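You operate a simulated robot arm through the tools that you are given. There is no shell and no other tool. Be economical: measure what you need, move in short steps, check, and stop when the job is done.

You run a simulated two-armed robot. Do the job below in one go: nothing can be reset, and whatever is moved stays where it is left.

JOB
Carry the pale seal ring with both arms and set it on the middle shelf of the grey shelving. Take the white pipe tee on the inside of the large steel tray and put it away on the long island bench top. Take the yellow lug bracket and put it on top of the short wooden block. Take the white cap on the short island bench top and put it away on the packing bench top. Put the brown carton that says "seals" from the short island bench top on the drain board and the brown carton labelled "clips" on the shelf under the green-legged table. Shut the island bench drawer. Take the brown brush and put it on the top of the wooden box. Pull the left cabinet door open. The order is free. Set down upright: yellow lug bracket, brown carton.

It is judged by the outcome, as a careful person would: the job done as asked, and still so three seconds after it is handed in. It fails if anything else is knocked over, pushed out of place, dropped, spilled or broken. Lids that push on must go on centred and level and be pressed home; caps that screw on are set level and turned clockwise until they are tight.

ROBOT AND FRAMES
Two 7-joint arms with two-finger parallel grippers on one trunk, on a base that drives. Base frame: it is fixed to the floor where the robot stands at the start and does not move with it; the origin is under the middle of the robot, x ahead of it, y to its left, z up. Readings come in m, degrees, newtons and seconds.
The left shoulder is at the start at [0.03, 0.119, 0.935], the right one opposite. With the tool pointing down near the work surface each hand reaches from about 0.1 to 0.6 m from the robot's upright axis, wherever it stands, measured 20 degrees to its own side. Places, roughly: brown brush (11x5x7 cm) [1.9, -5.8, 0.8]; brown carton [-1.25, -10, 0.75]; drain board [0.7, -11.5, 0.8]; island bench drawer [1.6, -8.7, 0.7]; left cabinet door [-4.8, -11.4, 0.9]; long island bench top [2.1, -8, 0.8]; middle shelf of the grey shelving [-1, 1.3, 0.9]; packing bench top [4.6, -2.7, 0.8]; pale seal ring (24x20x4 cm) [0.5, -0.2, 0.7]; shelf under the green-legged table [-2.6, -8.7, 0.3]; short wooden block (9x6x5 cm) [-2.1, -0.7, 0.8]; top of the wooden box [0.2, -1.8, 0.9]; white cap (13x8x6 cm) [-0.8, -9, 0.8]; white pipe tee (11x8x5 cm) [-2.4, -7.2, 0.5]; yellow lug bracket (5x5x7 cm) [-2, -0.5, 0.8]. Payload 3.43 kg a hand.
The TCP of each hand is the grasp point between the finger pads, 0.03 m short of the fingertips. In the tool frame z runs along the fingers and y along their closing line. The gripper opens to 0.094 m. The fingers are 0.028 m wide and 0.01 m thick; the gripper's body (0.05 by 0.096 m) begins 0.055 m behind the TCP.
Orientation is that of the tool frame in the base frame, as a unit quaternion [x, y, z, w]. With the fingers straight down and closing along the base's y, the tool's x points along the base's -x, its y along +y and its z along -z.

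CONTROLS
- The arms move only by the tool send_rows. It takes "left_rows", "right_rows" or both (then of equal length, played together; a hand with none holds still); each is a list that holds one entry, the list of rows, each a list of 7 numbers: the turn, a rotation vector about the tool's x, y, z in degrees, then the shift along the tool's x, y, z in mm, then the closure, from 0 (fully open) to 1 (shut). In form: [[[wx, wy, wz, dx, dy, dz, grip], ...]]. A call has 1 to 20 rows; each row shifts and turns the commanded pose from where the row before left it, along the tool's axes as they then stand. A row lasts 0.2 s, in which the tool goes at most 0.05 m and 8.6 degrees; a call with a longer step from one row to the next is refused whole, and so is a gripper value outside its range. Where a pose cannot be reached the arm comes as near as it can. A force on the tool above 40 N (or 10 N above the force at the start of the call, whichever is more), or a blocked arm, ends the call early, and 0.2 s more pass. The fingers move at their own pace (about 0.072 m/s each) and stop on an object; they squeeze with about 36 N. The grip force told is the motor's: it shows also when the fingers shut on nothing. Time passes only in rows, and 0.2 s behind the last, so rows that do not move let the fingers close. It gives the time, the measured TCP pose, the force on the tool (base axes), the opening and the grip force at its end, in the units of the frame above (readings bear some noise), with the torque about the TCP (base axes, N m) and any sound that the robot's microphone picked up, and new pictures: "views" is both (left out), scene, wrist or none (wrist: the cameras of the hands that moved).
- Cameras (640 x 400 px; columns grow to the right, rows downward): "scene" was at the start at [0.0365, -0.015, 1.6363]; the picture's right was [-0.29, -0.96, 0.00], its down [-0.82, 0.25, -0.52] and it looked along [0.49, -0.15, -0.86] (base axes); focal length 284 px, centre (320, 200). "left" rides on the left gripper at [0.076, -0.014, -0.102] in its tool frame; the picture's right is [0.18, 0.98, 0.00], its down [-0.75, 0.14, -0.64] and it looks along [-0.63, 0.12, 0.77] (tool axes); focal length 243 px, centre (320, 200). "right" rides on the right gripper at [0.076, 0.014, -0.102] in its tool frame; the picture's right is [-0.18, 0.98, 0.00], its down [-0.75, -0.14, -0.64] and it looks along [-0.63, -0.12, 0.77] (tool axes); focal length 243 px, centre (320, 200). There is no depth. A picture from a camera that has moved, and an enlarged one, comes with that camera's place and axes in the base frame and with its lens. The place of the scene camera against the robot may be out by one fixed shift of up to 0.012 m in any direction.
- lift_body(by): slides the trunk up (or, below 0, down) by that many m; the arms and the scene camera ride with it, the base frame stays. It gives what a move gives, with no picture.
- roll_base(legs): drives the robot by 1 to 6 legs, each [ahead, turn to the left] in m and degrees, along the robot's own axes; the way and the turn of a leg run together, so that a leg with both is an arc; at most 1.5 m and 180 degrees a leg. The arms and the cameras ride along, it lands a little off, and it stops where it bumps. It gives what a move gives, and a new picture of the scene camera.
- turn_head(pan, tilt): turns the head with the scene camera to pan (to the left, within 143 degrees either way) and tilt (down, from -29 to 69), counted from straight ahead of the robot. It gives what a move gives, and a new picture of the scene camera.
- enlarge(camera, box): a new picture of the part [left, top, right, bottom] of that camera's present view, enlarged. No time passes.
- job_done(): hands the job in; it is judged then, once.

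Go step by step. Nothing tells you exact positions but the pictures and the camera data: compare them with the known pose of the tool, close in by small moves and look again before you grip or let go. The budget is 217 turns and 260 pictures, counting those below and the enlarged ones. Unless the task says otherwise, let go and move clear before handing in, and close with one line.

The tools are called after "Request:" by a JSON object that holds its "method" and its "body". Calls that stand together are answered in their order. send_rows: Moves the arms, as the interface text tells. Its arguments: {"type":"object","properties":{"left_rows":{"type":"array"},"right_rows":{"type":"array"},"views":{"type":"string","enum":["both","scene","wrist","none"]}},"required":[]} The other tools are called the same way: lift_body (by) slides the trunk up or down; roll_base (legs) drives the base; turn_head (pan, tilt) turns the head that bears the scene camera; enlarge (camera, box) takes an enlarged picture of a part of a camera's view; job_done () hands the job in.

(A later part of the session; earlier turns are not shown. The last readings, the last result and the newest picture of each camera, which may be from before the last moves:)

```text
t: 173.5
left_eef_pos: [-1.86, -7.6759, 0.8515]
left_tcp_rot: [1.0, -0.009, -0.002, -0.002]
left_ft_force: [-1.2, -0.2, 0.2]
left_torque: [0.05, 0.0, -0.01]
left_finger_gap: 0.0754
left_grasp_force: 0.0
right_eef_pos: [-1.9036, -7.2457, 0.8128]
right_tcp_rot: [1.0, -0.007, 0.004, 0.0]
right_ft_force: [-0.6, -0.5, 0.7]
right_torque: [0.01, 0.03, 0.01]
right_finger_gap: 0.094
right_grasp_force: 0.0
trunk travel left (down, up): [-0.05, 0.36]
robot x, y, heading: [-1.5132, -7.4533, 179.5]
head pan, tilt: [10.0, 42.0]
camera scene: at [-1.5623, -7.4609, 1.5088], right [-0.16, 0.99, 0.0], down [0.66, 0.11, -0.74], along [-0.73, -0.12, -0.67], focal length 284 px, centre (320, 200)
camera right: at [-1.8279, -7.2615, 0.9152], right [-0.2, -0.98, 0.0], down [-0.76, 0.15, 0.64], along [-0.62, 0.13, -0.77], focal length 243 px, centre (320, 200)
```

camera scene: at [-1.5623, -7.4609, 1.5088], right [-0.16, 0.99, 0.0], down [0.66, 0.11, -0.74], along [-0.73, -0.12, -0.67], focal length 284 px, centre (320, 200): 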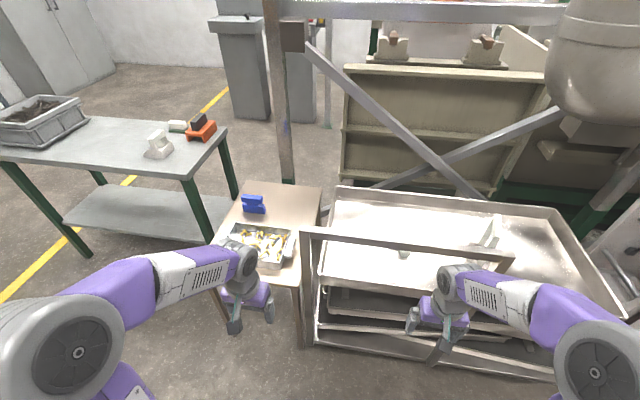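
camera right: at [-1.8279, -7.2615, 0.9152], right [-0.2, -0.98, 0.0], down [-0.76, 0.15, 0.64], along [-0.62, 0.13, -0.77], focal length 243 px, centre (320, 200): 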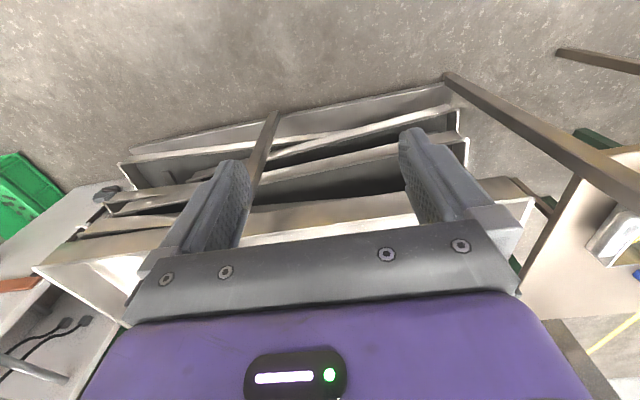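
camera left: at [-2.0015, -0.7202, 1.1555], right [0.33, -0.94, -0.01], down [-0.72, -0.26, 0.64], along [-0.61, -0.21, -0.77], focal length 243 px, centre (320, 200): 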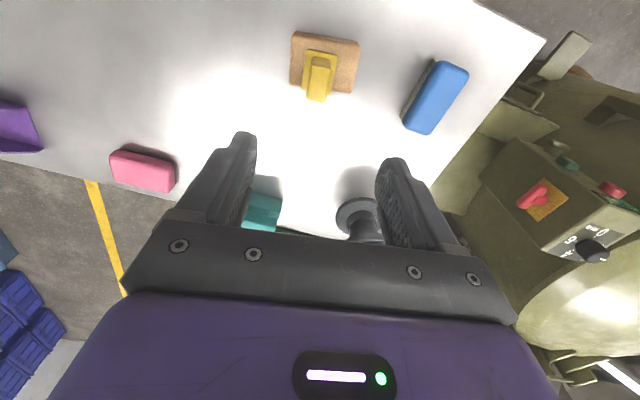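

The tee's position is essentially unchanged, so the trolley held. I'll back the base 0.25 m, extend and lower the right hand clear of the bar, and pitch it forward 60°.

Request:
{"method": "roll_base", "body": {"legs": [[-0.25, 0]]}}

Request:
{"method": "send_rows", "body": {"right_rows": [[[0, 0, 0, -35, 0, 20, 0], [0, 0, 0, -35, 0, 30, 0], [0, 0, 0, -35, 0, 30, 0], [0, 0, 0, -35, 0, 30, 0], [0, -8.57, 0, 0, 0, 0, 0], [0, -8.57, 0, 0, 0, 0, 0], [0, -8.57, 0, 0, 0, 0, 0], [0, -8.57, 0, 0, 0, 0, 0], [0, -8.57, 0, 0, 0, 0, 0], [0, -8.57, 0, 0, 0, 0, 0], [0, -8.57, 0, 0, 0, 0, 0], [0, 0, 0, 0, 0, 0, 0], [0, 0, 0, 0, 0, 0, 0]]], "views": "both"}}

```text
t: 175.3
left_eef_pos: [-1.6074, -7.6801, 0.8527]
left_tcp_rot: [1.0, -0.008, -0.002, -0.002]
left_ft_force: [0.9, 0.3, 0.3]
left_torque: [0.02, 0.0, -0.01]
left_finger_gap: 0.0753
left_grasp_force: 0.1
right_eef_pos: [-1.6523, -7.25, 0.8129]
right_tcp_rot: [1.0, -0.007, 0.004, 0.001]
right_ft_force: [-0.4, -0.3, -0.1]
right_torque: [0.0, 0.03, -0.01]
right_finger_gap: 0.0942
right_grasp_force: 0.0
trunk travel left (down, up): [-0.05, 0.36]
robot x, y, heading: [-1.2596, -7.4553, 179.3]
head pan, tilt: [10.0, 42.0]
camera scene: at [-1.3106, -7.4644, 1.5089], right [-0.16, 0.99, 0.0], down [0.66, 0.11, -0.74], along [-0.73, -0.12, -0.67], focal length 284 px, centre (320, 200)
```

scene: 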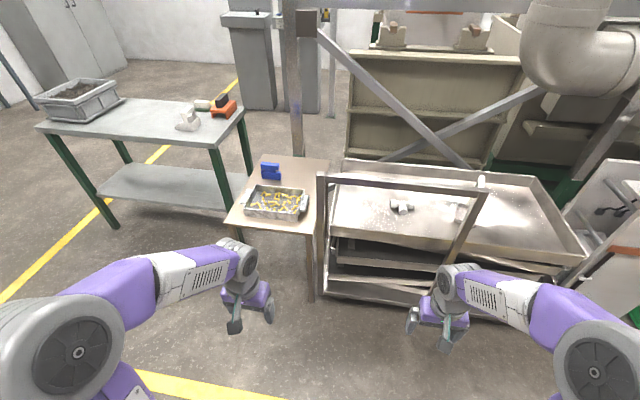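

```text
t: 178.1
left_eef_pos: [-1.6082, -7.6816, 0.851]
left_tcp_rot: [1.0, -0.009, -0.002, -0.002]
left_ft_force: [0.5, 0.0, -1.4]
left_torque: [-0.01, 0.02, 0.01]
left_finger_gap: 0.0752
left_grasp_force: 0.1
right_eef_pos: [-1.7923, -7.2488, 0.7008]
right_tcp_rot: [0.868, -0.007, -0.496, -0.002]
right_ft_force: [0.1, 0.0, 0.9]
right_torque: [0.04, -0.02, 0.01]
right_finger_gap: 0.0941
right_grasp_force: 0.0
trunk travel left (down, up): [-0.05, 0.36]
robot x, y, heading: [-1.2602, -7.4571, 179.2]
head pan, tilt: [10.0, 42.0]
camera scene: at [-1.3114, -7.4644, 1.5089], right [-0.16, 0.99, 0.0], down [0.66, 0.11, -0.74], along [-0.73, -0.12, -0.67], focal length 284 px, centre (320, 200)
camera right: at [-1.6644, -7.2646, 0.6872], right [-0.11, -0.98, 0.16], down [0.17, 0.14, 0.97], along [-0.98, 0.13, 0.15], focal length 243 px, centre (320, 200)
```

scene: 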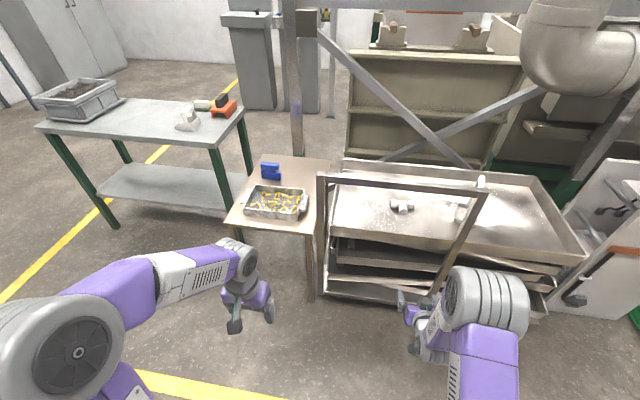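
right: 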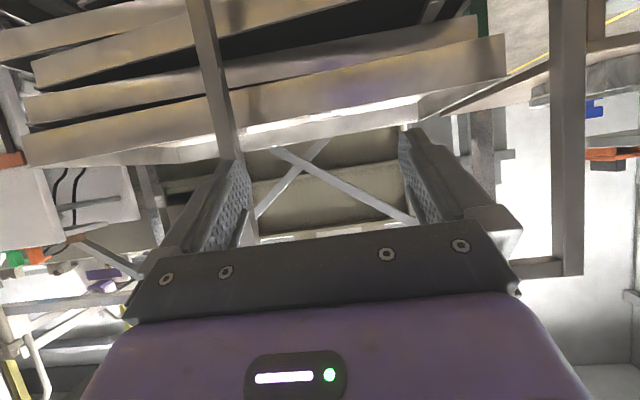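

The wrist camera is on the underside at this pitch, so 40° suits better. I'll back off a bit, set a 40° pitch and extend the arm nearly straight at z≈0.61, so it can slide under the bar.

Request:
{"method": "roll_base", "body": {"legs": [[-0.12, 0]]}}

Request:
{"method": "send_rows", "body": {"right_rows": [[[0, 8.5, 0, 0, 0, 0, 0], [0, 8.5, 0, 0, 0, 0, 0], [0, 3, 0, 0, 0, 0, 0], [0, 0, 0, -17.6, 0, 38.2, 0], [0, 0, 0, -17.6, 0, 38.2, 0], [0, 0, 0, -17.6, 0, 38.2, 0], [0, 0, 0, -17.6, 0, 38.2, 0], [0, 0, 0, -17.6, 0, 38.2, 0], [0, 0, 0, 0, 0, 0, 0], [0, 0, 0, 0, 0, 0, 0]]], "views": "both"}}

```text
t: 179.4
left_eef_pos: [-1.4882, -7.6837, 0.8519]
left_tcp_rot: [1.0, -0.007, -0.002, -0.003]
left_ft_force: [-0.4, -0.1, 0.2]
left_torque: [0.01, 0.03, -0.03]
left_finger_gap: 0.0753
left_grasp_force: 0.1
right_eef_pos: [-1.6721, -7.2505, 0.7015]
right_tcp_rot: [0.868, -0.006, -0.496, -0.002]
right_ft_force: [-0.2, -0.6, 0.4]
right_torque: [0.02, 0.0, 0.05]
right_finger_gap: 0.094
right_grasp_force: 0.1
trunk travel left (down, up): [-0.05, 0.36]
robot x, y, heading: [-1.1409, -7.4573, 179.8]
head pan, tilt: [10.0, 42.0]
camera scene: at [-1.1911, -7.4659, 1.5089], right [-0.16, 0.99, 0.0], down [0.66, 0.11, -0.74], along [-0.73, -0.12, -0.67], focal length 284 px, centre (320, 200)
```

scene: 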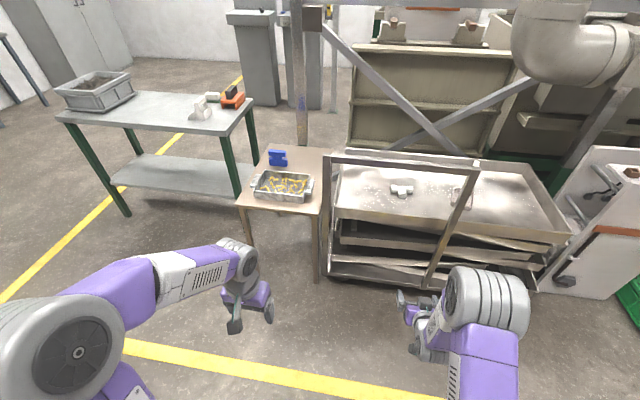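

```text
t: 181.6
left_eef_pos: [-1.4882, -7.6823, 0.8524]
left_tcp_rot: [1.0, -0.007, -0.001, -0.002]
left_ft_force: [-0.4, -0.4, 0.1]
left_torque: [0.02, -0.01, -0.02]
left_finger_gap: 0.0753
left_grasp_force: 0.2
right_eef_pos: [-1.8627, -7.2493, 0.6106]
right_tcp_rot: [0.941, -0.006, -0.337, -0.001]
right_ft_force: [0.6, 0.3, -0.3]
right_torque: [-0.02, 0.01, -0.01]
right_finger_gap: 0.0942
right_grasp_force: 0.0
trunk travel left (down, up): [-0.05, 0.36]
robot x, y, heading: [-1.1389, -7.4547, 179.4]
head pan, tilt: [10.0, 42.0]
camera scene: at [-1.192, -7.4659, 1.5089], right [-0.16, 0.99, 0.0], down [0.66, 0.11, -0.74], along [-0.73, -0.12, -0.67], focal length 284 px, centre (320, 200)
camera right: at [-1.7383, -7.2652, 0.6404], right [-0.15, -0.98, 0.12], down [-0.17, 0.15, 0.97], along [-0.97, 0.13, -0.19], focal length 243 px, centre (320, 200)
```

scene: 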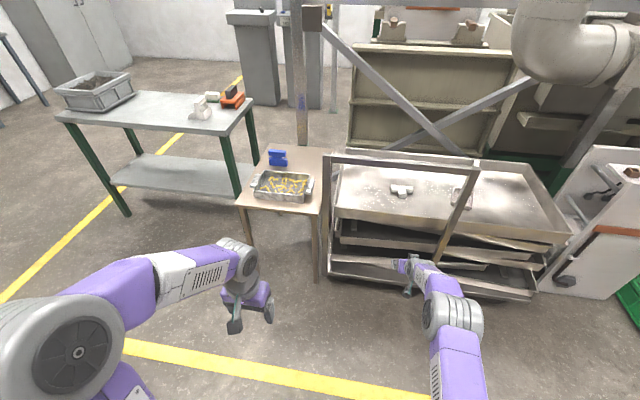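
right: 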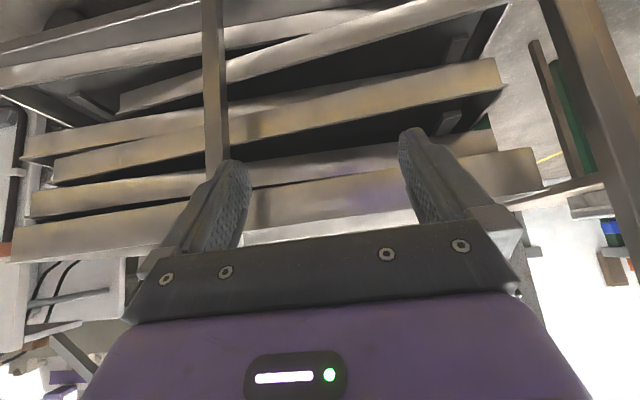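

The rim is at z≈0.60, the tee centre near [-2.383, -7.228, 0.55] and the bar underside at about 0.89. I'll pitch to 50°, set TCP z 0.64 and drive in under the bar in two legs.

Request:
{"method": "send_rows", "body": {"right_rows": [[[0, -5, 0, 0, 0, 0, 0], [0, -5, 0, 0, 0, 0, 0], [0, 0, 0, -12, 0, -10, 0], [0, 0, 0, -12, 0, -10, 0], [0, 0, 0, 0, 0, 0, 0]]], "views": "none"}}

Request:
{"method": "roll_base", "body": {"legs": [[0.25, 0.3]]}}

Request:
{"method": "enlarge", "body": {"camera": "right", "box": [0, 0, 640, 400]}}

```text
t: 182.8
left_eef_pos: [-1.4895, -7.6821, 0.8515]
left_tcp_rot: [1.0, -0.007, -0.002, -0.002]
left_ft_force: [0.0, -0.4, -0.3]
left_torque: [0.01, 0.03, -0.02]
left_finger_gap: 0.0752
left_grasp_force: 0.0
right_eef_pos: [-1.8623, -7.2482, 0.6419]
right_tcp_rot: [0.908, -0.005, -0.419, -0.001]
right_ft_force: [0.1, 0.0, -0.1]
right_torque: [-0.01, 0.0, 0.0]
right_finger_gap: 0.094
right_grasp_force: 0.1
trunk travel left (down, up): [-0.05, 0.36]
robot x, y, heading: [-1.1415, -7.4602, 179.1]
head pan, tilt: [10.0, 42.0]
```

```text
t: 184.6
left_eef_pos: [-1.7415, -7.6839, 0.8521]
left_tcp_rot: [1.0, -0.004, -0.002, -0.002]
left_ft_force: [-0.1, -0.3, 0.3]
left_torque: [-0.02, 0.02, 0.02]
left_finger_gap: 0.0753
left_grasp_force: 0.0
right_eef_pos: [-2.1165, -7.2511, 0.641]
right_tcp_rot: [0.908, -0.003, -0.418, 0.0]
right_ft_force: [0.0, -0.4, 0.0]
right_torque: [0.0, 0.03, 0.01]
right_finger_gap: 0.094
right_grasp_force: 0.0
trunk travel left (down, up): [-0.05, 0.36]
robot x, y, heading: [-1.3968, -7.4537, 179.8]
head pan, tilt: [10.0, 42.0]
camera scene: at [-1.4455, -7.4643, 1.5088], right [-0.17, 0.99, 0.0], down [0.66, 0.11, -0.74], along [-0.73, -0.13, -0.67], focal length 284 px, centre (320, 200)
```

scene: 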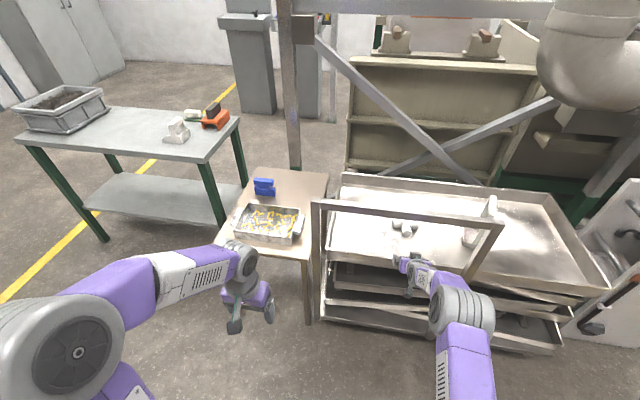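

```text
1.00 times, centred on (320, 200) of right (not enlarged: the box is as wide or as high as the picture)
camera zoom: at [-1.9891, -7.2666, 0.6491], right [-0.12, -0.98, 0.14], down [0.0, 0.14, 0.99], along [-0.99, 0.12, -0.02], focal length 243 px, centre (320, 200)
```

zoom: 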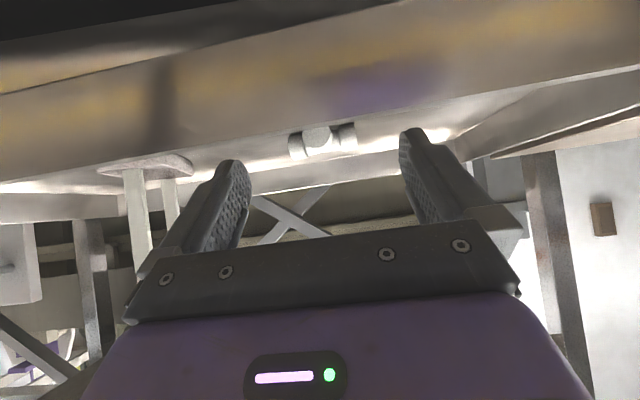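

The tee's stem faces the hand and the rim clears the tips. I'll drive another 0.15 m in.

Request:
{"method": "roll_base", "body": {"legs": [[0.15, 0]]}}

Request:
{"method": "send_rows", "body": {"right_rows": [[[0, 0, 0, 0, -16, 0, 0], [0, 0, 0, 0, 0, 0, 0]]], "views": "wrist"}}

```text
t: 186.0
left_eef_pos: [-1.8904, -7.6825, 0.8518]
left_tcp_rot: [1.0, -0.004, -0.002, -0.002]
left_ft_force: [-0.1, -0.3, 0.2]
left_torque: [0.02, -0.03, 0.0]
left_finger_gap: 0.075
left_grasp_force: 0.0
right_eef_pos: [-2.2658, -7.251, 0.64]
right_tcp_rot: [0.909, -0.002, -0.418, 0.001]
right_ft_force: [-0.3, 0.5, -0.9]
right_torque: [0.01, -0.02, -0.02]
right_finger_gap: 0.0941
right_grasp_force: 0.0
trunk travel left (down, up): [-0.05, 0.36]
robot x, y, heading: [-1.543, -7.4488, 179.8]
head pan, tilt: [10.0, 42.0]
camera scene: at [-1.5962, -7.4637, 1.5088], right [-0.17, 0.99, 0.0], down [0.66, 0.11, -0.74], along [-0.73, -0.13, -0.67], focal length 284 px, centre (320, 200)
```

scene: 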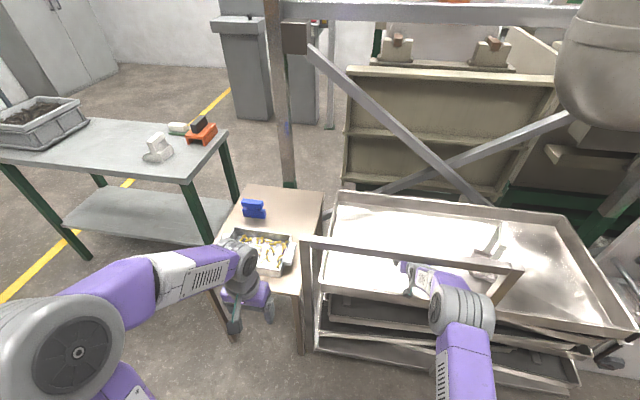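

```text
t: 186.6
left_eef_pos: [-1.8908, -7.6831, 0.8525]
left_tcp_rot: [1.0, -0.004, -0.002, -0.002]
left_ft_force: [-1.4, 0.2, 0.2]
left_torque: [0.0, 0.0, -0.02]
left_finger_gap: 0.075
left_grasp_force: 0.0
right_eef_pos: [-2.2673, -7.2358, 0.6415]
right_tcp_rot: [0.908, -0.002, -0.419, 0.001]
right_ft_force: [-0.2, 0.1, -0.2]
right_torque: [0.01, 0.0, 0.0]
right_finger_gap: 0.0943
right_grasp_force: 0.1
trunk travel left (down, up): [-0.05, 0.36]
robot x, y, heading: [-1.5459, -7.4504, 179.7]
head pan, tilt: [10.0, 42.0]
camera right: at [-2.1397, -7.25, 0.6493], right [-0.12, -0.98, 0.14], down [0.0, 0.14, 0.99], along [-0.99, 0.12, -0.02], focal length 243 px, centre (320, 200)
```

right: 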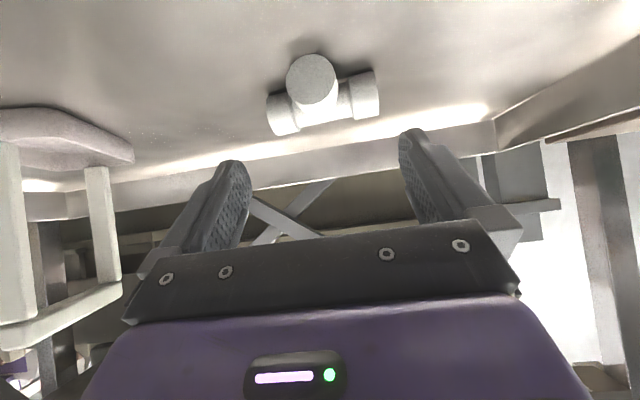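

The stem end is near [-2.337, -7.233, 0.547]. The approach runs almost straight along the fingers, so I'll advance 80 mm and check.

Request:
{"method": "send_rows", "body": {"right_rows": [[[0, 0, 0, 2.5, -1, 27, 0], [0, 0, 0, 2.5, -1, 27, 0], [0, 0, 0, 2.5, -1, 26, 0], [0, 0, 0, 0, 0, 0, 0]]], "views": "wrist"}}

```text
t: 187.3
left_eef_pos: [-1.8908, -7.6821, 0.8513]
left_tcp_rot: [1.0, -0.005, -0.001, -0.002]
left_ft_force: [0.0, 0.4, -0.4]
left_torque: [0.04, -0.07, 0.01]
left_finger_gap: 0.0753
left_grasp_force: 0.0
right_eef_pos: [-2.3121, -7.233, 0.6019]
right_tcp_rot: [0.91, -0.001, -0.415, 0.0]
right_ft_force: [8.7, -0.8, 16.4]
right_torque: [-0.16, -2.53, -0.05]
right_finger_gap: 0.0939
right_grasp_force: 0.0
right hand out of reach, approached as far as the arm can: row 3
trunk travel left (down, up): [-0.05, 0.36]
robot x, y, heading: [-1.5446, -7.4549, 179.7]
head pan, tilt: [10.0, 42.0]
stopped in row 3 (right hand): the force on the tool passed its limit at 108 N (the readings are from after the stop); the commanded pose is now the measured one
camera right: at [-2.1847, -7.2471, 0.6103], right [-0.12, -0.98, 0.14], down [-0.01, 0.14, 0.99], along [-0.99, 0.12, -0.03], focal length 243 px, centre (320, 200)
```

right: 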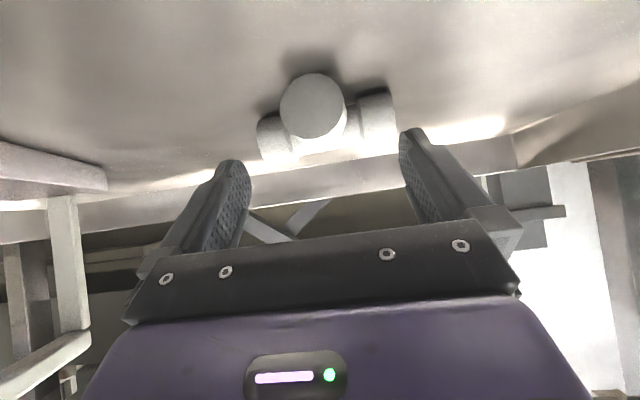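

The hand's underside touched the tray rim at the end of the arm's reach. I'll lift back off, drive the base closer so the hand is fully inside the rim, and then descend vertically.

Request:
{"method": "send_rows", "body": {"right_rows": [[[0, 0, 0, -10, 0, -20, 0], [0, 0, 0, -20, 0, -20, 0], [0, 0, 0, -10, 0, -10, 0], [0, 0, 0, 0, 0, 0, 0]]], "views": "none"}}

Request:
{"method": "roll_base", "body": {"legs": [[0.08, 0]]}}

Request:
{"method": "enlarge", "body": {"camera": "right", "box": [0, 0, 640, 400]}}

```text
t: 188.3
left_eef_pos: [-1.8919, -7.6814, 0.8512]
left_tcp_rot: [1.0, -0.005, 0.0, -0.002]
left_ft_force: [-0.3, -0.3, 0.0]
left_torque: [0.01, 0.01, 0.02]
left_finger_gap: 0.0751
left_grasp_force: 0.1
right_eef_pos: [-2.2921, -7.2341, 0.6402]
right_tcp_rot: [0.917, 0.001, -0.399, 0.003]
right_ft_force: [0.6, -0.8, -0.3]
right_torque: [-0.02, -0.02, 0.0]
right_finger_gap: 0.094
right_grasp_force: 0.1
trunk travel left (down, up): [-0.05, 0.36]
robot x, y, heading: [-1.5459, -7.4534, 179.7]
head pan, tilt: [10.0, 42.0]
```

```text
t: 189.0
left_eef_pos: [-1.8936, -7.6808, 0.8526]
left_tcp_rot: [1.0, -0.004, -0.001, -0.003]
left_ft_force: [0.2, 0.3, -0.4]
left_torque: [-0.02, 0.02, 0.03]
left_finger_gap: 0.0753
left_grasp_force: 0.1
right_eef_pos: [-2.2906, -7.2338, 0.6366]
right_tcp_rot: [0.919, 0.0, -0.395, 0.002]
right_ft_force: [0.1, 0.2, 0.4]
right_torque: [0.0, 0.02, -0.01]
right_finger_gap: 0.0942
right_grasp_force: 0.1
trunk travel left (down, up): [-0.05, 0.36]
robot x, y, heading: [-1.548, -7.4549, 179.6]
head pan, tilt: [10.0, 42.0]
stopped in leg 1: the robot was blocked; the commanded pose is now the measured one
camera scene: at [-1.598, -7.4636, 1.5093], right [-0.17, 0.99, 0.0], down [0.66, 0.11, -0.74], along [-0.73, -0.12, -0.67], focal length 284 px, centre (320, 200)
```

scene: 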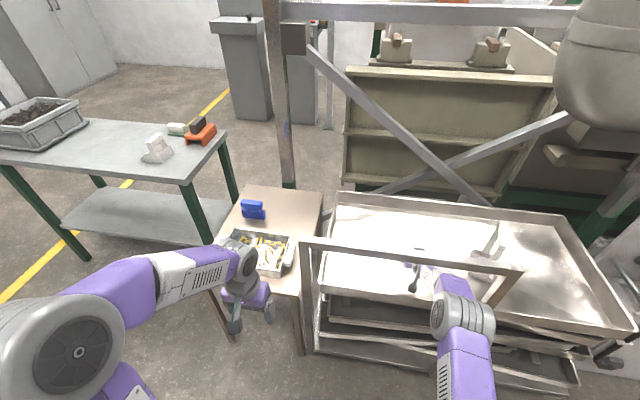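

```text
1.00 times, centred on (320, 200) of right (not enlarged: the box is as wide or as high as the picture)
camera zoom: at [-2.1633, -7.2482, 0.6518], right [-0.13, -0.98, 0.14], down [-0.05, 0.14, 0.99], along [-0.99, 0.12, -0.07], focal length 243 px, centre (320, 200)
```

zoom: 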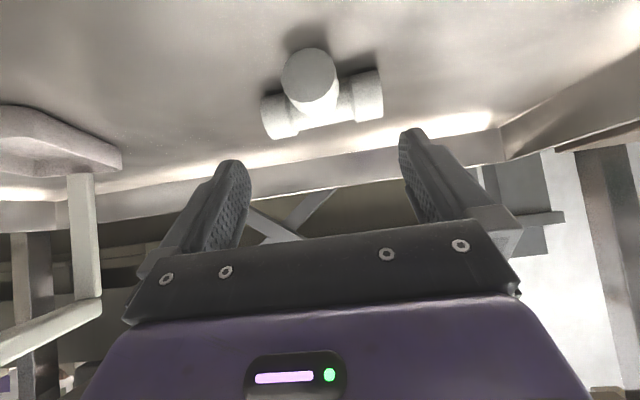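

Something blocked the base. I'll zoom in to see whether the elbow is against the handle or the camera against the rim.

Request:
{"method": "enlarge", "body": {"camera": "scene", "box": [340, 200, 580, 350]}}

```text
2.67 times, centred on (460, 275) of scene
camera zoom: at [-1.598, -7.4636, 1.5093], right [-0.17, 0.99, 0.0], down [0.66, 0.11, -0.74], along [-0.73, -0.12, -0.67], focal length 758 px, centre (-53, 0)
```

zoom: 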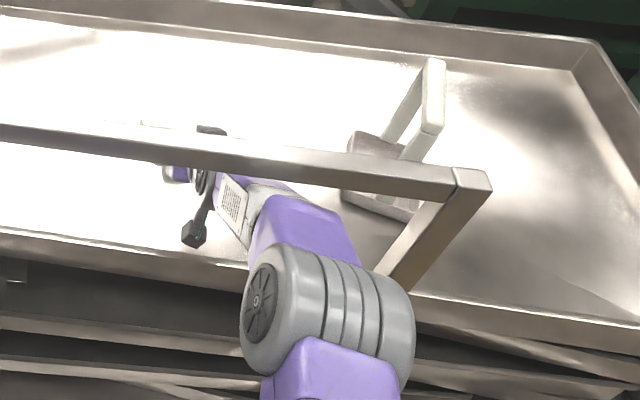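

The right elbow is against the handle's right post. The left arm's elbow bends towards the open side, so I'll back out, swap to the left hand and realign.

Request:
{"method": "roll_base", "body": {"legs": [[-0.5, 0], [0, -90], [0.32, 0], [0, 90]]}}

Request:
{"method": "send_rows", "body": {"left_rows": [[[0, 0, 0, -30, -24.8, 30, 0], [0, 0, 0, -30, -24.8, 30, 0], [0, 0, 0, -30, -24.8, 30, 0], [0, 0, 0, -30, -24.8, 30, 0], [0, 0, 0, -30, -24.8, 30, 0], [0, -8, 0, 0, 0, 0, 0], [0, -8, 0, 0, 0, 0, 0], [0, -8, 0, 0, 0, 0, 0], [0, -8, 0, 0, 0, 0, 0], [0, -8, 0, 0, 0, 0, 0], [0, 0, 0, -14.6, 0, 37, 0], [0, 0, 0, -14.6, 0, 37, 0], [0, 0, 0, -14.6, 0, 37, 0], [0, 0, 0, 0, 0, 0, 0]]], "right_rows": [[[0, 0, 0, 0, 0, -45, 0], [0, 0, 0, 0, 0, -45, 0], [0, 0, 0, 0, 0, -45, 0], [0, 7.75, 0, 20, 0, -20, 0], [0, 7.75, 0, 20, 0, -20, 0], [0, 7.75, 0, 20, 0, -20, 0], [0, 7.75, 0, 20, 0, -20, 0], [0, 7.75, 0, 20, 0, -20, 0], [0, 7.75, 0, 20, 0, -20, 0], [0, 0, 0, 35, 0, 0, 0], [0, 0, 0, 35, 0, 0, 0], [0, 0, 0, 35, 0, 0, 0], [0, 0, 0, 35, 0, 0, 0], [0, 0, 0, 0, 0, 0, 0]]], "views": "both"}}

```text
t: 201.4
left_eef_pos: [-1.3875, -7.3441, 0.852]
left_tcp_rot: [1.0, -0.029, -0.001, -0.002]
left_ft_force: [0.4, 0.9, 0.2]
left_torque: [-0.01, -0.02, -0.01]
left_finger_gap: 0.0753
left_grasp_force: 0.0
right_eef_pos: [-1.7616, -6.8799, 0.638]
right_tcp_rot: [0.918, -0.023, -0.397, -0.008]
right_ft_force: [0.3, 0.1, 0.2]
right_torque: [0.0, -0.01, 0.0]
right_finger_gap: 0.0942
right_grasp_force: 0.1
trunk travel left (down, up): [-0.05, 0.36]
robot x, y, heading: [-1.029, -7.135, 176.7]
head pan, tilt: [10.0, 42.0]
camera scene: at [-1.0814, -7.141, 1.5089], right [-0.12, 0.99, 0.0], down [0.66, 0.08, -0.74], along [-0.74, -0.09, -0.67], focal length 284 px, centre (320, 200)
```

scene: 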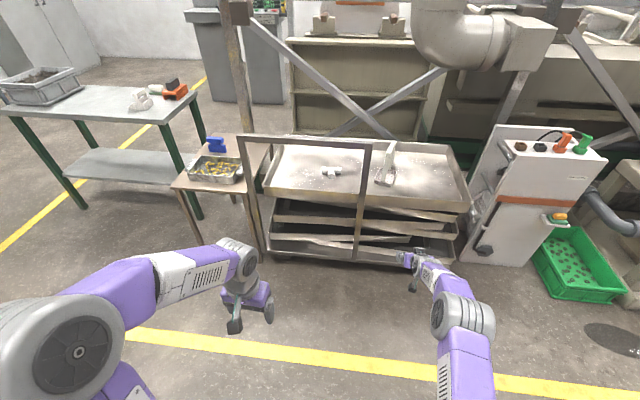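

```text
t: 204.4
left_eef_pos: [-1.6352, -7.2039, 0.6457]
left_tcp_rot: [0.939, -0.028, -0.342, -0.014]
left_ft_force: [-0.3, 0.1, 0.0]
left_torque: [0.01, -0.02, -0.02]
left_finger_gap: 0.094
left_grasp_force: 0.1
right_eef_pos: [-1.3671, -6.8973, 0.7785]
right_tcp_rot: [1.0, -0.023, -0.003, 0.001]
right_ft_force: [0.0, -0.4, 0.4]
right_torque: [0.01, -0.03, 0.01]
right_finger_gap: 0.094
right_grasp_force: 0.1
trunk travel left (down, up): [-0.05, 0.36]
robot x, y, heading: [-1.0291, -7.1353, 176.8]
head pan, tilt: [10.0, 42.0]
camera scene: at [-1.0815, -7.1409, 1.5089], right [-0.12, 0.99, 0.0], down [0.66, 0.08, -0.74], along [-0.74, -0.09, -0.67], focal length 284 px, centre (320, 200)
camera right: at [-1.2908, -6.9148, 0.8799], right [-0.23, -0.97, 0.0], down [-0.74, 0.18, 0.64], along [-0.63, 0.15, -0.77], focal length 243 px, centre (320, 200)
camera left: at [-1.5097, -7.1978, 0.6741], right [0.08, -0.99, -0.12], down [-0.17, -0.14, 0.98], along [-0.98, -0.06, -0.18], focal length 243 px, centre (320, 200)
```

scene: 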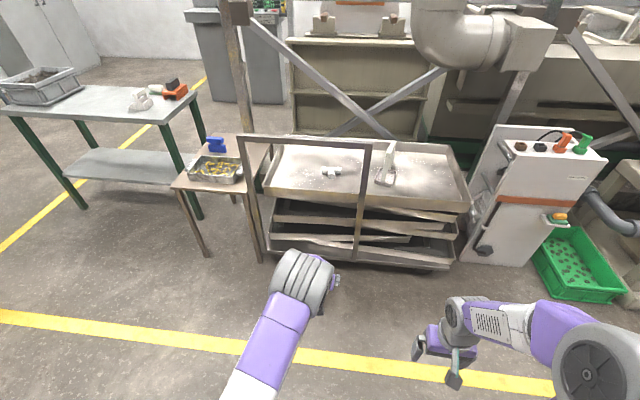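
right: 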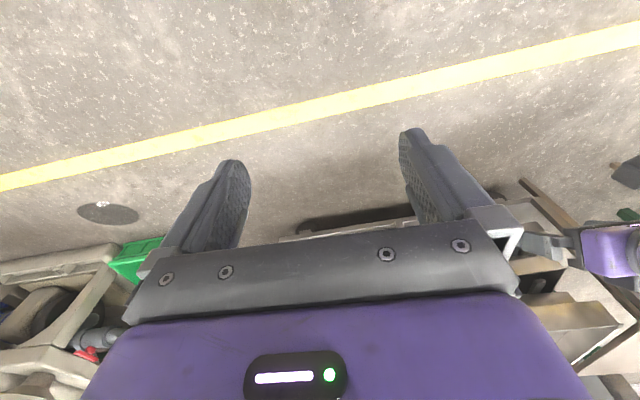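
left: 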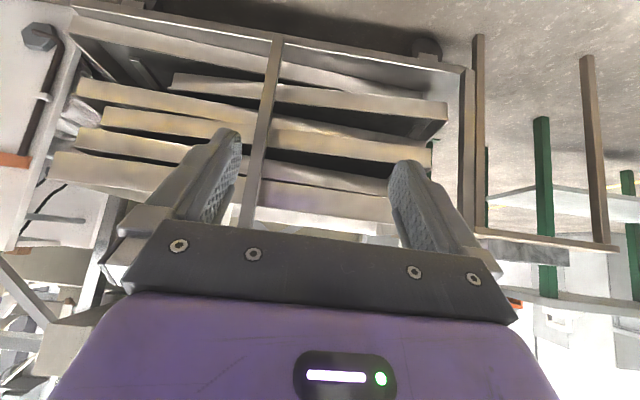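

The upper arm is long enough that the elbow would hit the bar plane. A better way is from the right of the post: the right arm passes at y>-7.04 with the hand yawed 90°, and grips the tee's +y crossbar end. I'll tuck the left arm and yaw the right hand first.

Request:
{"method": "send_rows", "body": {"left_rows": [[[0, 0, 0, 14.6, 0, -37, 0], [0, 0, 0, 14.6, 0, -37, 0], [0, 0, 0, 14.6, 0, -37, 0], [0, 8, 0, 0, 0, 0, 0], [0, 8, 0, 0, 0, 0, 0], [0, 8, 0, 0, 0, 0, 0], [0, 8, 0, 0, 0, 0, 0], [0, 8, 0, 0, 0, 0, 0], [0, 0, 0, 35, 30, -12, 0], [0, 0, 0, 35, 30, -12, 0], [0, 0, 0, 35, 30, -12, 0], [0, 0, 0, 35, 30, -12, 0], [0, 0, 0, 35, 30, -12, 0], [0, 0, 0, 35, 30, -12, 0], [0, 0, 0, 35, 30, -12, 0], [0, 0, 0, 35, 30, -12, 0], [0, 0, 0, 0, 0, 0, 0]]], "right_rows": [[[0, 0, -8.2, 0, 0, -10, 0], [0, 0, -8.2, 0, 0, -10, 0], [0, 0, -8.2, 0, 0, -10, 0], [0, 0, -8.2, 0, 0, -10, 0], [0, 0, -8.2, 0, 0, -10, 0], [0, 0, -8.2, 0, 0, -10, 0], [0, 0, -8.2, 0, 0, -10, 0], [0, 0, -8.2, 0, 0, -10, 0], [0, 0, -8.2, 0, 0, -10, 0], [0, 0, -8.2, 0, 0, -10, 0], [0, 0, -8, 0, 0, -10, 0], [0, 0, 0, 0, 0, 0, 0], [0, 0, 0, 0, 0, 0, 0], [0, 0, 0, 0, 0, 0, 0], [0, 0, 0, 0, 0, 0, 0], [0, 0, 0, 0, 0, 0, 0], [0, 0, 0, 0, 0, 0, 0]]], "views": "scene"}}

```text
t: 208.0
left_eef_pos: [-1.2659, -7.4672, 0.7984]
left_tcp_rot: [1.0, -0.03, -0.001, -0.002]
left_ft_force: [-0.6, -0.3, -1.3]
left_torque: [0.0, 0.0, 0.0]
left_finger_gap: 0.0941
left_grasp_force: 0.1
right_eef_pos: [-1.3658, -6.8955, 0.8897]
right_tcp_rot: [0.724, 0.69, -0.002, 0.0]
right_ft_force: [-0.4, 0.9, 0.5]
right_torque: [-0.01, -0.03, 0.02]
right_finger_gap: 0.0939
right_grasp_force: 0.1
trunk travel left (down, up): [-0.05, 0.36]
robot x, y, heading: [-1.031, -7.1362, 176.9]
head pan, tilt: [10.0, 42.0]
camera scene: at [-1.0816, -7.1408, 1.5089], right [-0.12, 0.99, 0.0], down [0.66, 0.08, -0.74], along [-0.74, -0.09, -0.67], focal length 284 px, centre (320, 200)
```

scene: 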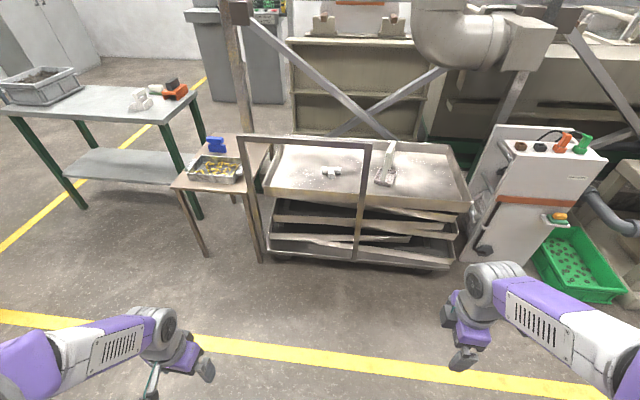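

The tee is still at [-2.383, -7.231]. I'll bring the right hand inboard, drive around to (-1.42, -6.79) and then in at heading 195° to about (-1.76, -6.88).

Request:
{"method": "send_rows", "body": {"right_rows": [[[0, 0, 0, -40, -17, 0, 0], [0, 0, 0, -40, -17, 0, 0], [0, 0, 0, -40, -17, 0, 0], [0, 0, 0, 0, 0, 0, 0]]], "views": "none"}}

Request:
{"method": "roll_base", "body": {"legs": [[0, -38.5], [0.52, 0], [0, 56.6], [0.2, 0]]}}

```text
t: 209.0
left_eef_pos: [-1.266, -7.4686, 0.7967]
left_tcp_rot: [1.0, -0.029, -0.001, -0.003]
left_ft_force: [0.3, 0.3, 0.0]
left_torque: [-0.04, -0.03, -0.01]
left_finger_gap: 0.0942
left_grasp_force: 0.1
right_eef_pos: [-1.4226, -7.0125, 0.8894]
right_tcp_rot: [0.724, 0.69, -0.003, 0.0]
right_ft_force: [0.7, -0.1, 1.1]
right_torque: [-0.02, 0.06, 0.01]
right_finger_gap: 0.0938
right_grasp_force: 0.1
trunk travel left (down, up): [-0.05, 0.36]
robot x, y, heading: [-1.0304, -7.1318, 176.9]
head pan, tilt: [10.0, 42.0]
```

```text
t: 217.5
left_eef_pos: [-1.722, -7.244, 0.7972]
left_tcp_rot: [0.991, 0.134, -0.001, -0.003]
left_ft_force: [-0.6, 0.5, -0.3]
left_torque: [-0.02, 0.02, 0.0]
left_finger_gap: 0.0941
left_grasp_force: 0.1
right_eef_pos: [-2.0176, -6.8625, 0.8895]
right_tcp_rot: [0.602, 0.798, -0.002, 0.0]
right_ft_force: [0.5, 0.3, -1.1]
right_torque: [0.01, -0.04, 0.01]
right_finger_gap: 0.0941
right_grasp_force: 0.2
trunk travel left (down, up): [-0.05, 0.36]
robot x, y, heading: [-1.6069, -6.8498, -164.4]
head pan, tilt: [10.0, 42.0]
camera scene: at [-1.6512, -6.8745, 1.5088], right [-0.43, 0.9, 0.0], down [0.6, 0.29, -0.74], along [-0.67, -0.32, -0.67], focal length 284 px, centre (320, 200)
```

scene: 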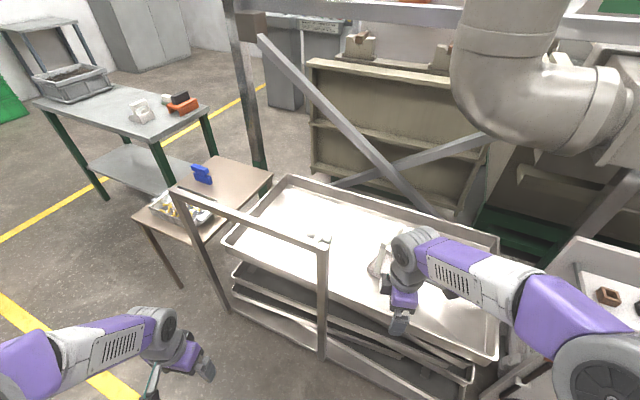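

The route is clear. I'll drive 0.15 m further, then look again.

Request:
{"method": "roll_base", "body": {"legs": [[0.15, 0]]}}

Request:
{"method": "send_rows", "body": {"right_rows": [[[0, 0, 5, -20, -40, 0, 0], [0, 0, 5, -20, -40, 0, 0], [0, 0, 0, -20, -40, 0, 0], [0, 0, 0, -20, -40, 0, 0], [0, 0, 0, 0, 0, 0, 0]]], "views": "both"}}

```text
t: 218.9
left_eef_pos: [-1.8647, -7.2832, 0.7983]
left_tcp_rot: [0.991, 0.135, -0.001, -0.002]
left_ft_force: [0.6, -0.1, -1.0]
left_torque: [-0.01, 0.0, 0.0]
left_finger_gap: 0.0937
left_grasp_force: 0.0
right_eef_pos: [-2.1611, -6.9025, 0.8891]
right_tcp_rot: [0.6, 0.8, -0.001, 0.001]
right_ft_force: [0.5, -0.4, -0.5]
right_torque: [0.0, 0.03, 0.0]
right_finger_gap: 0.0939
right_grasp_force: 0.2
trunk travel left (down, up): [-0.05, 0.36]
robot x, y, heading: [-1.7443, -6.8889, -164.4]
head pan, tilt: [10.0, 42.0]
camera scene: at [-1.7941, -6.9146, 1.5088], right [-0.43, 0.9, 0.0], down [0.6, 0.29, -0.74], along [-0.67, -0.32, -0.67], focal length 284 px, centre (320, 200)
```

scene: 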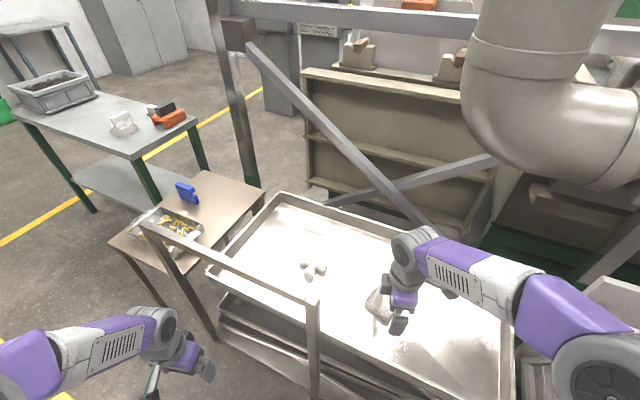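

```text
t: 220.1
left_eef_pos: [-1.8644, -7.2824, 0.7984]
left_tcp_rot: [0.991, 0.135, -0.002, -0.002]
left_ft_force: [-0.1, -0.3, 0.2]
left_torque: [0.03, 0.01, 0.05]
left_finger_gap: 0.0937
left_grasp_force: 0.1
right_eef_pos: [-2.3032, -7.0076, 0.8918]
right_tcp_rot: [0.668, 0.744, -0.002, 0.0]
right_ft_force: [1.1, 0.0, 0.7]
right_torque: [-0.02, -0.01, -0.01]
right_finger_gap: 0.0938
right_grasp_force: 0.0
trunk travel left (down, up): [-0.05, 0.36]
robot x, y, heading: [-1.7453, -6.8947, -164.4]
head pan, tilt: [10.0, 42.0]
camera scene: at [-1.7929, -6.9141, 1.5089], right [-0.43, 0.9, 0.0], down [0.6, 0.29, -0.74], along [-0.67, -0.32, -0.67], focal length 284 px, centre (320, 200)
camera right: at [-2.2974, -6.9306, 0.9928], right [1.0, -0.08, 0.0], down [-0.06, -0.76, 0.65], along [-0.05, -0.64, -0.76], focal length 243 px, centre (320, 200)
```

scene: 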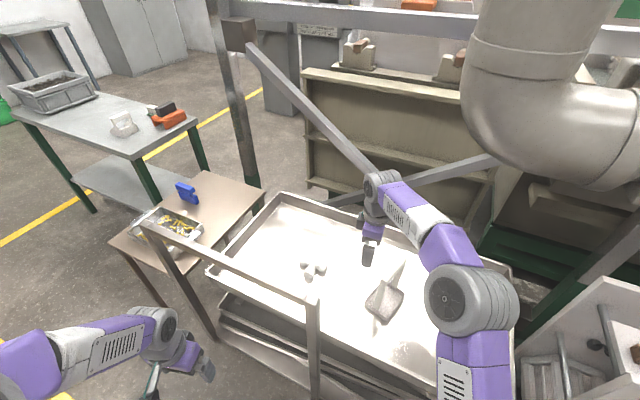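
right: 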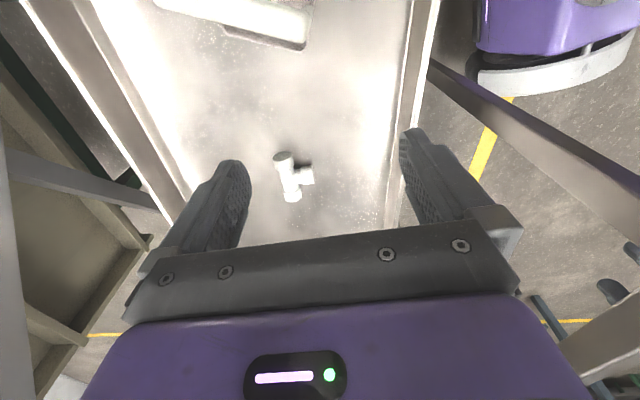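

This works: the arm clears everything and the tee is clear in the wrist view (crossbar +y end at [-2.392, -7.181]). I'll drive 6 cm closer, pitch 45° and move to a pre-grasp 8 cm back along the fingers.

Request:
{"method": "roll_base", "body": {"legs": [[0.06, 0]]}}

Request:
{"method": "send_rows", "body": {"right_rows": [[[0, -7.5, 0, 0, 0, 0, 0], [0, -7.5, 0, 0, 0, 0, 0], [0, -7.5, 0, 0, 0, 0, 0], [0, -7.5, 0, 0, 0, 0, 0], [0, -7.5, 0, 0, 0, 0, 0], [0, -7.5, 0, 0, 0, 0, 0], [0, 0, 0, 17.3, -7.1, 38.6, 0], [0, 0, 0, 17.3, -7.1, 38.6, 0], [0, 0, 0, 17.3, -7.1, 38.6, 0], [0, 0, 0, 17.3, -7.1, 38.6, 0], [0, 0, 0, 17.3, -7.1, 38.6, 0], [0, 0, 0, 17.3, -7.1, 38.6, 0], [0, 0, 0, 0, 0, 0, 0]]], "views": "both"}}

```text
t: 221.0
left_eef_pos: [-1.9219, -7.299, 0.7987]
left_tcp_rot: [0.991, 0.135, -0.002, -0.002]
left_ft_force: [-1.0, 0.2, 0.1]
left_torque: [-0.01, -0.01, -0.01]
left_finger_gap: 0.0939
left_grasp_force: 0.1
right_eef_pos: [-2.362, -7.0242, 0.891]
right_tcp_rot: [0.668, 0.745, -0.001, 0.001]
right_ft_force: [0.3, -1.0, -0.1]
right_torque: [0.0, -0.03, -0.01]
right_finger_gap: 0.0941
right_grasp_force: 0.1
trunk travel left (down, up): [-0.05, 0.36]
robot x, y, heading: [-1.8084, -6.9104, -164.2]
head pan, tilt: [10.0, 42.0]
camera scene: at [-1.8518, -6.9308, 1.5088], right [-0.43, 0.9, 0.0], down [0.6, 0.29, -0.74], along [-0.67, -0.32, -0.67], focal length 284 px, centre (320, 200)
```

scene: 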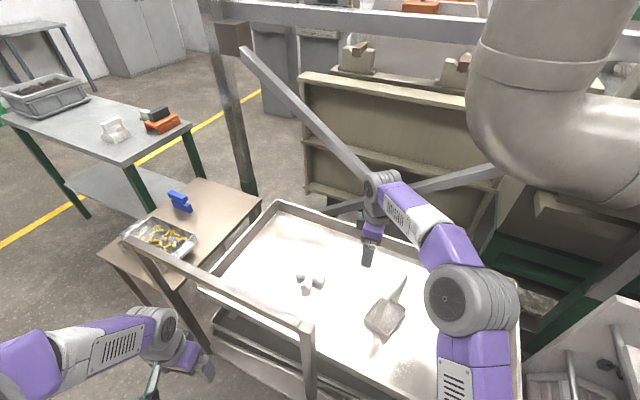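

```text
t: 223.3
left_eef_pos: [-1.9226, -7.2993, 0.7974]
left_tcp_rot: [0.991, 0.134, -0.001, -0.003]
left_ft_force: [0.3, 0.4, 0.6]
left_torque: [-0.01, -0.04, 0.02]
left_finger_gap: 0.0938
left_grasp_force: 0.1
right_eef_pos: [-2.3899, -7.0949, 0.732]
right_tcp_rot: [0.616, 0.685, -0.262, 0.286]
right_ft_force: [0.2, -2.1, 2.7]
right_torque: [0.39, 0.0, -0.09]
right_finger_gap: 0.0942
right_grasp_force: 0.1
trunk travel left (down, up): [-0.05, 0.36]
robot x, y, heading: [-1.81, -6.9054, -164.1]
head pan, tilt: [10.0, 42.0]
stopped in row 11 (right hand): the force on the tool passed its limit at 58 N (the readings are from after the stop); the commanded pose is now the measured one
camera scene: at [-1.8518, -6.9308, 1.5088], right [-0.43, 0.9, 0.0], down [0.6, 0.29, -0.74], along [-0.67, -0.32, -0.67], focal length 284 px, centre (320, 200)
camera right: at [-2.388, -6.9679, 0.7476], right [0.99, -0.03, 0.13], down [-0.13, -0.08, 0.99], along [-0.02, -1.0, -0.08], focal length 243 px, centre (320, 200)
```

scene: 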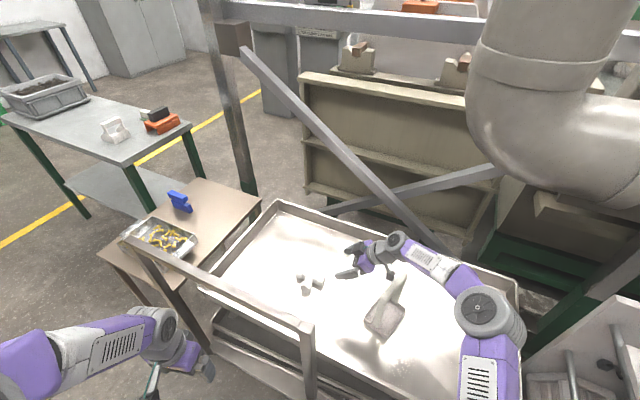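
right: 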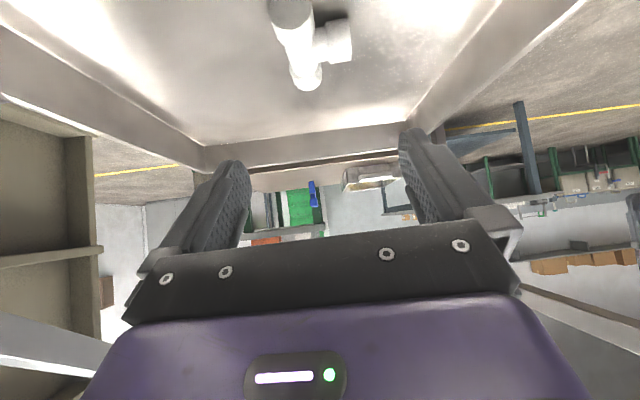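

The camera housing brushed the tall scoop handle. I'll stop, lift straight up, and check the scoop.

Request:
{"method": "send_rows", "body": {"right_rows": [[[0, 0, 0, -22, 0, -22, 0], [0, 0, 0, -22, 0, -22, 0], [0, 0, 0, 0, 0, 0, 0]]], "views": "wrist"}}

Request:
{"method": "enlarge", "body": {"camera": "scene", "box": [260, 210, 500, 360]}}

```text
t: 224.1
left_eef_pos: [-1.9219, -7.2991, 0.798]
left_tcp_rot: [0.991, 0.135, -0.001, -0.002]
left_ft_force: [0.5, 0.0, -0.1]
left_torque: [0.03, 0.02, 0.02]
left_finger_gap: 0.0938
left_grasp_force: 0.0
right_eef_pos: [-2.3884, -7.0944, 0.7931]
right_tcp_rot: [0.615, 0.686, -0.261, 0.287]
right_ft_force: [0.4, -0.4, -0.1]
right_torque: [0.02, 0.03, 0.02]
right_finger_gap: 0.0943
right_grasp_force: 0.1
trunk travel left (down, up): [-0.05, 0.36]
robot x, y, heading: [-1.8064, -6.9073, -164.2]
head pan, tilt: [10.0, 42.0]
camera right: at [-2.3878, -6.9681, 0.8095], right [0.99, -0.03, 0.13], down [-0.13, -0.08, 0.99], along [-0.02, -1.0, -0.08], focal length 243 px, centre (320, 200)
```

right: 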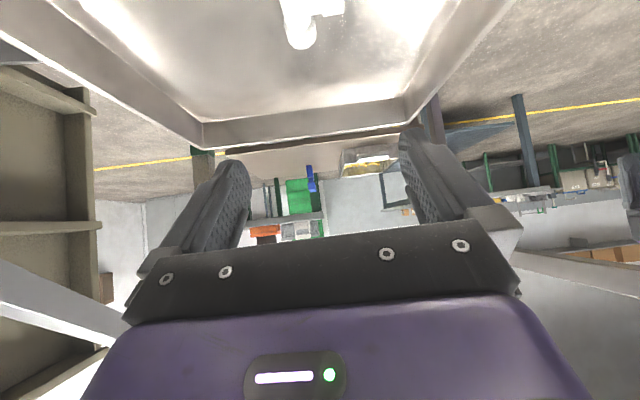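

```text
2.67 times, centred on (380, 285) of scene
camera zoom: at [-1.8509, -6.9305, 1.5088], right [-0.43, 0.9, 0.0], down [0.6, 0.29, -0.74], along [-0.67, -0.32, -0.67], focal length 758 px, centre (160, -27)
```

zoom: 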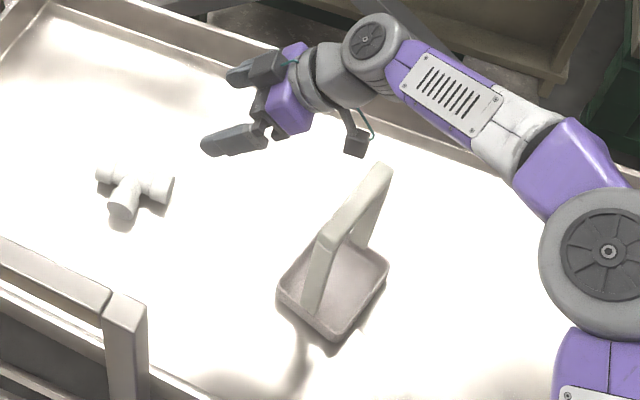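

The scoop basket is still upright with its bail at z≈0.70, y≈-6.93. I'll steepen the hand slightly, move sideways first and then descend beyond the bail.

Request:
{"method": "send_rows", "body": {"right_rows": [[[0, 7, 0, 0, 0, 0, 0], [0, 0, 0, -22.7, -6, 31, 0], [0, 0, 0, -22.7, -6, 31, 0], [0, 0, 0, 20.8, -0.7, 32.3, 0], [0, 0, 0, 20.8, -0.7, 32.3, 0], [0, 0, 0, 20.8, -0.7, 32.3, 0], [0, 0, 0, 20.8, -0.7, 32.3, 0], [0, 0, 0, 0, 0, 0, 0]]], "views": "both"}}

Request:
{"method": "enlarge", "body": {"camera": "scene", "box": [260, 210, 500, 360]}}

```text
t: 225.9
left_eef_pos: [-1.922, -7.3, 0.7973]
left_tcp_rot: [0.991, 0.134, -0.001, -0.003]
left_ft_force: [-0.7, -0.7, 0.1]
left_torque: [-0.01, -0.03, 0.01]
left_finger_gap: 0.0941
left_grasp_force: 0.1
right_eef_pos: [-2.3916, -7.1828, 0.6212]
right_tcp_rot: [0.63, 0.703, -0.223, 0.244]
right_ft_force: [-0.2, 0.0, -0.1]
right_torque: [0.03, 0.03, -0.02]
right_finger_gap: 0.0941
right_grasp_force: 0.0
right hand out of reach, approached as far as the arm can: row 7
trunk travel left (down, up): [-0.05, 0.36]
robot x, y, heading: [-1.8073, -6.9079, -164.4]
head pan, tilt: [10.0, 42.0]
camera scene: at [-1.8509, -6.9306, 1.5089], right [-0.43, 0.9, 0.0], down [0.6, 0.29, -0.74], along [-0.67, -0.32, -0.67], focal length 284 px, centre (320, 200)
camera right: at [-2.3893, -7.0593, 0.6528], right [0.99, -0.04, 0.11], down [-0.11, -0.2, 0.97], along [-0.02, -0.98, -0.2], focal length 243 px, centre (320, 200)
```

scene: 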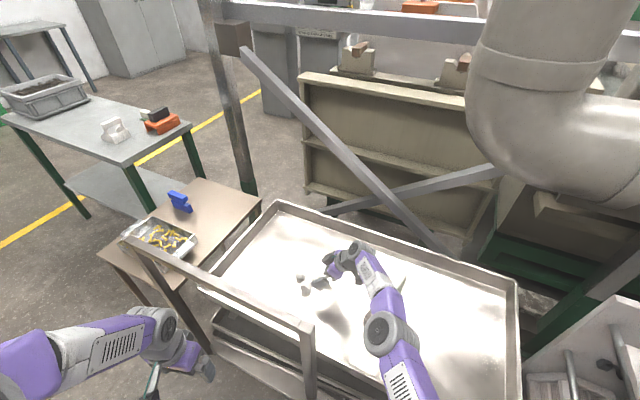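
right: 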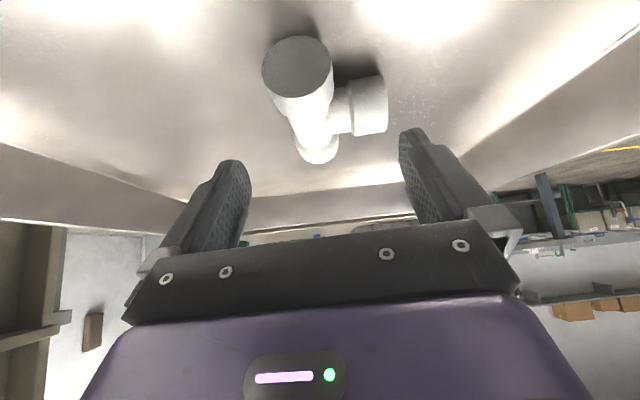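

```text
2.67 times, centred on (380, 285) of scene
camera zoom: at [-1.8509, -6.9306, 1.5089], right [-0.43, 0.9, 0.0], down [0.6, 0.29, -0.74], along [-0.67, -0.32, -0.67], focal length 758 px, centre (160, -27)
```

zoom: 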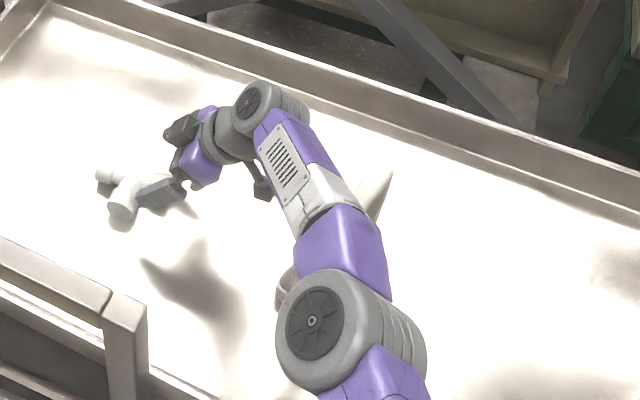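

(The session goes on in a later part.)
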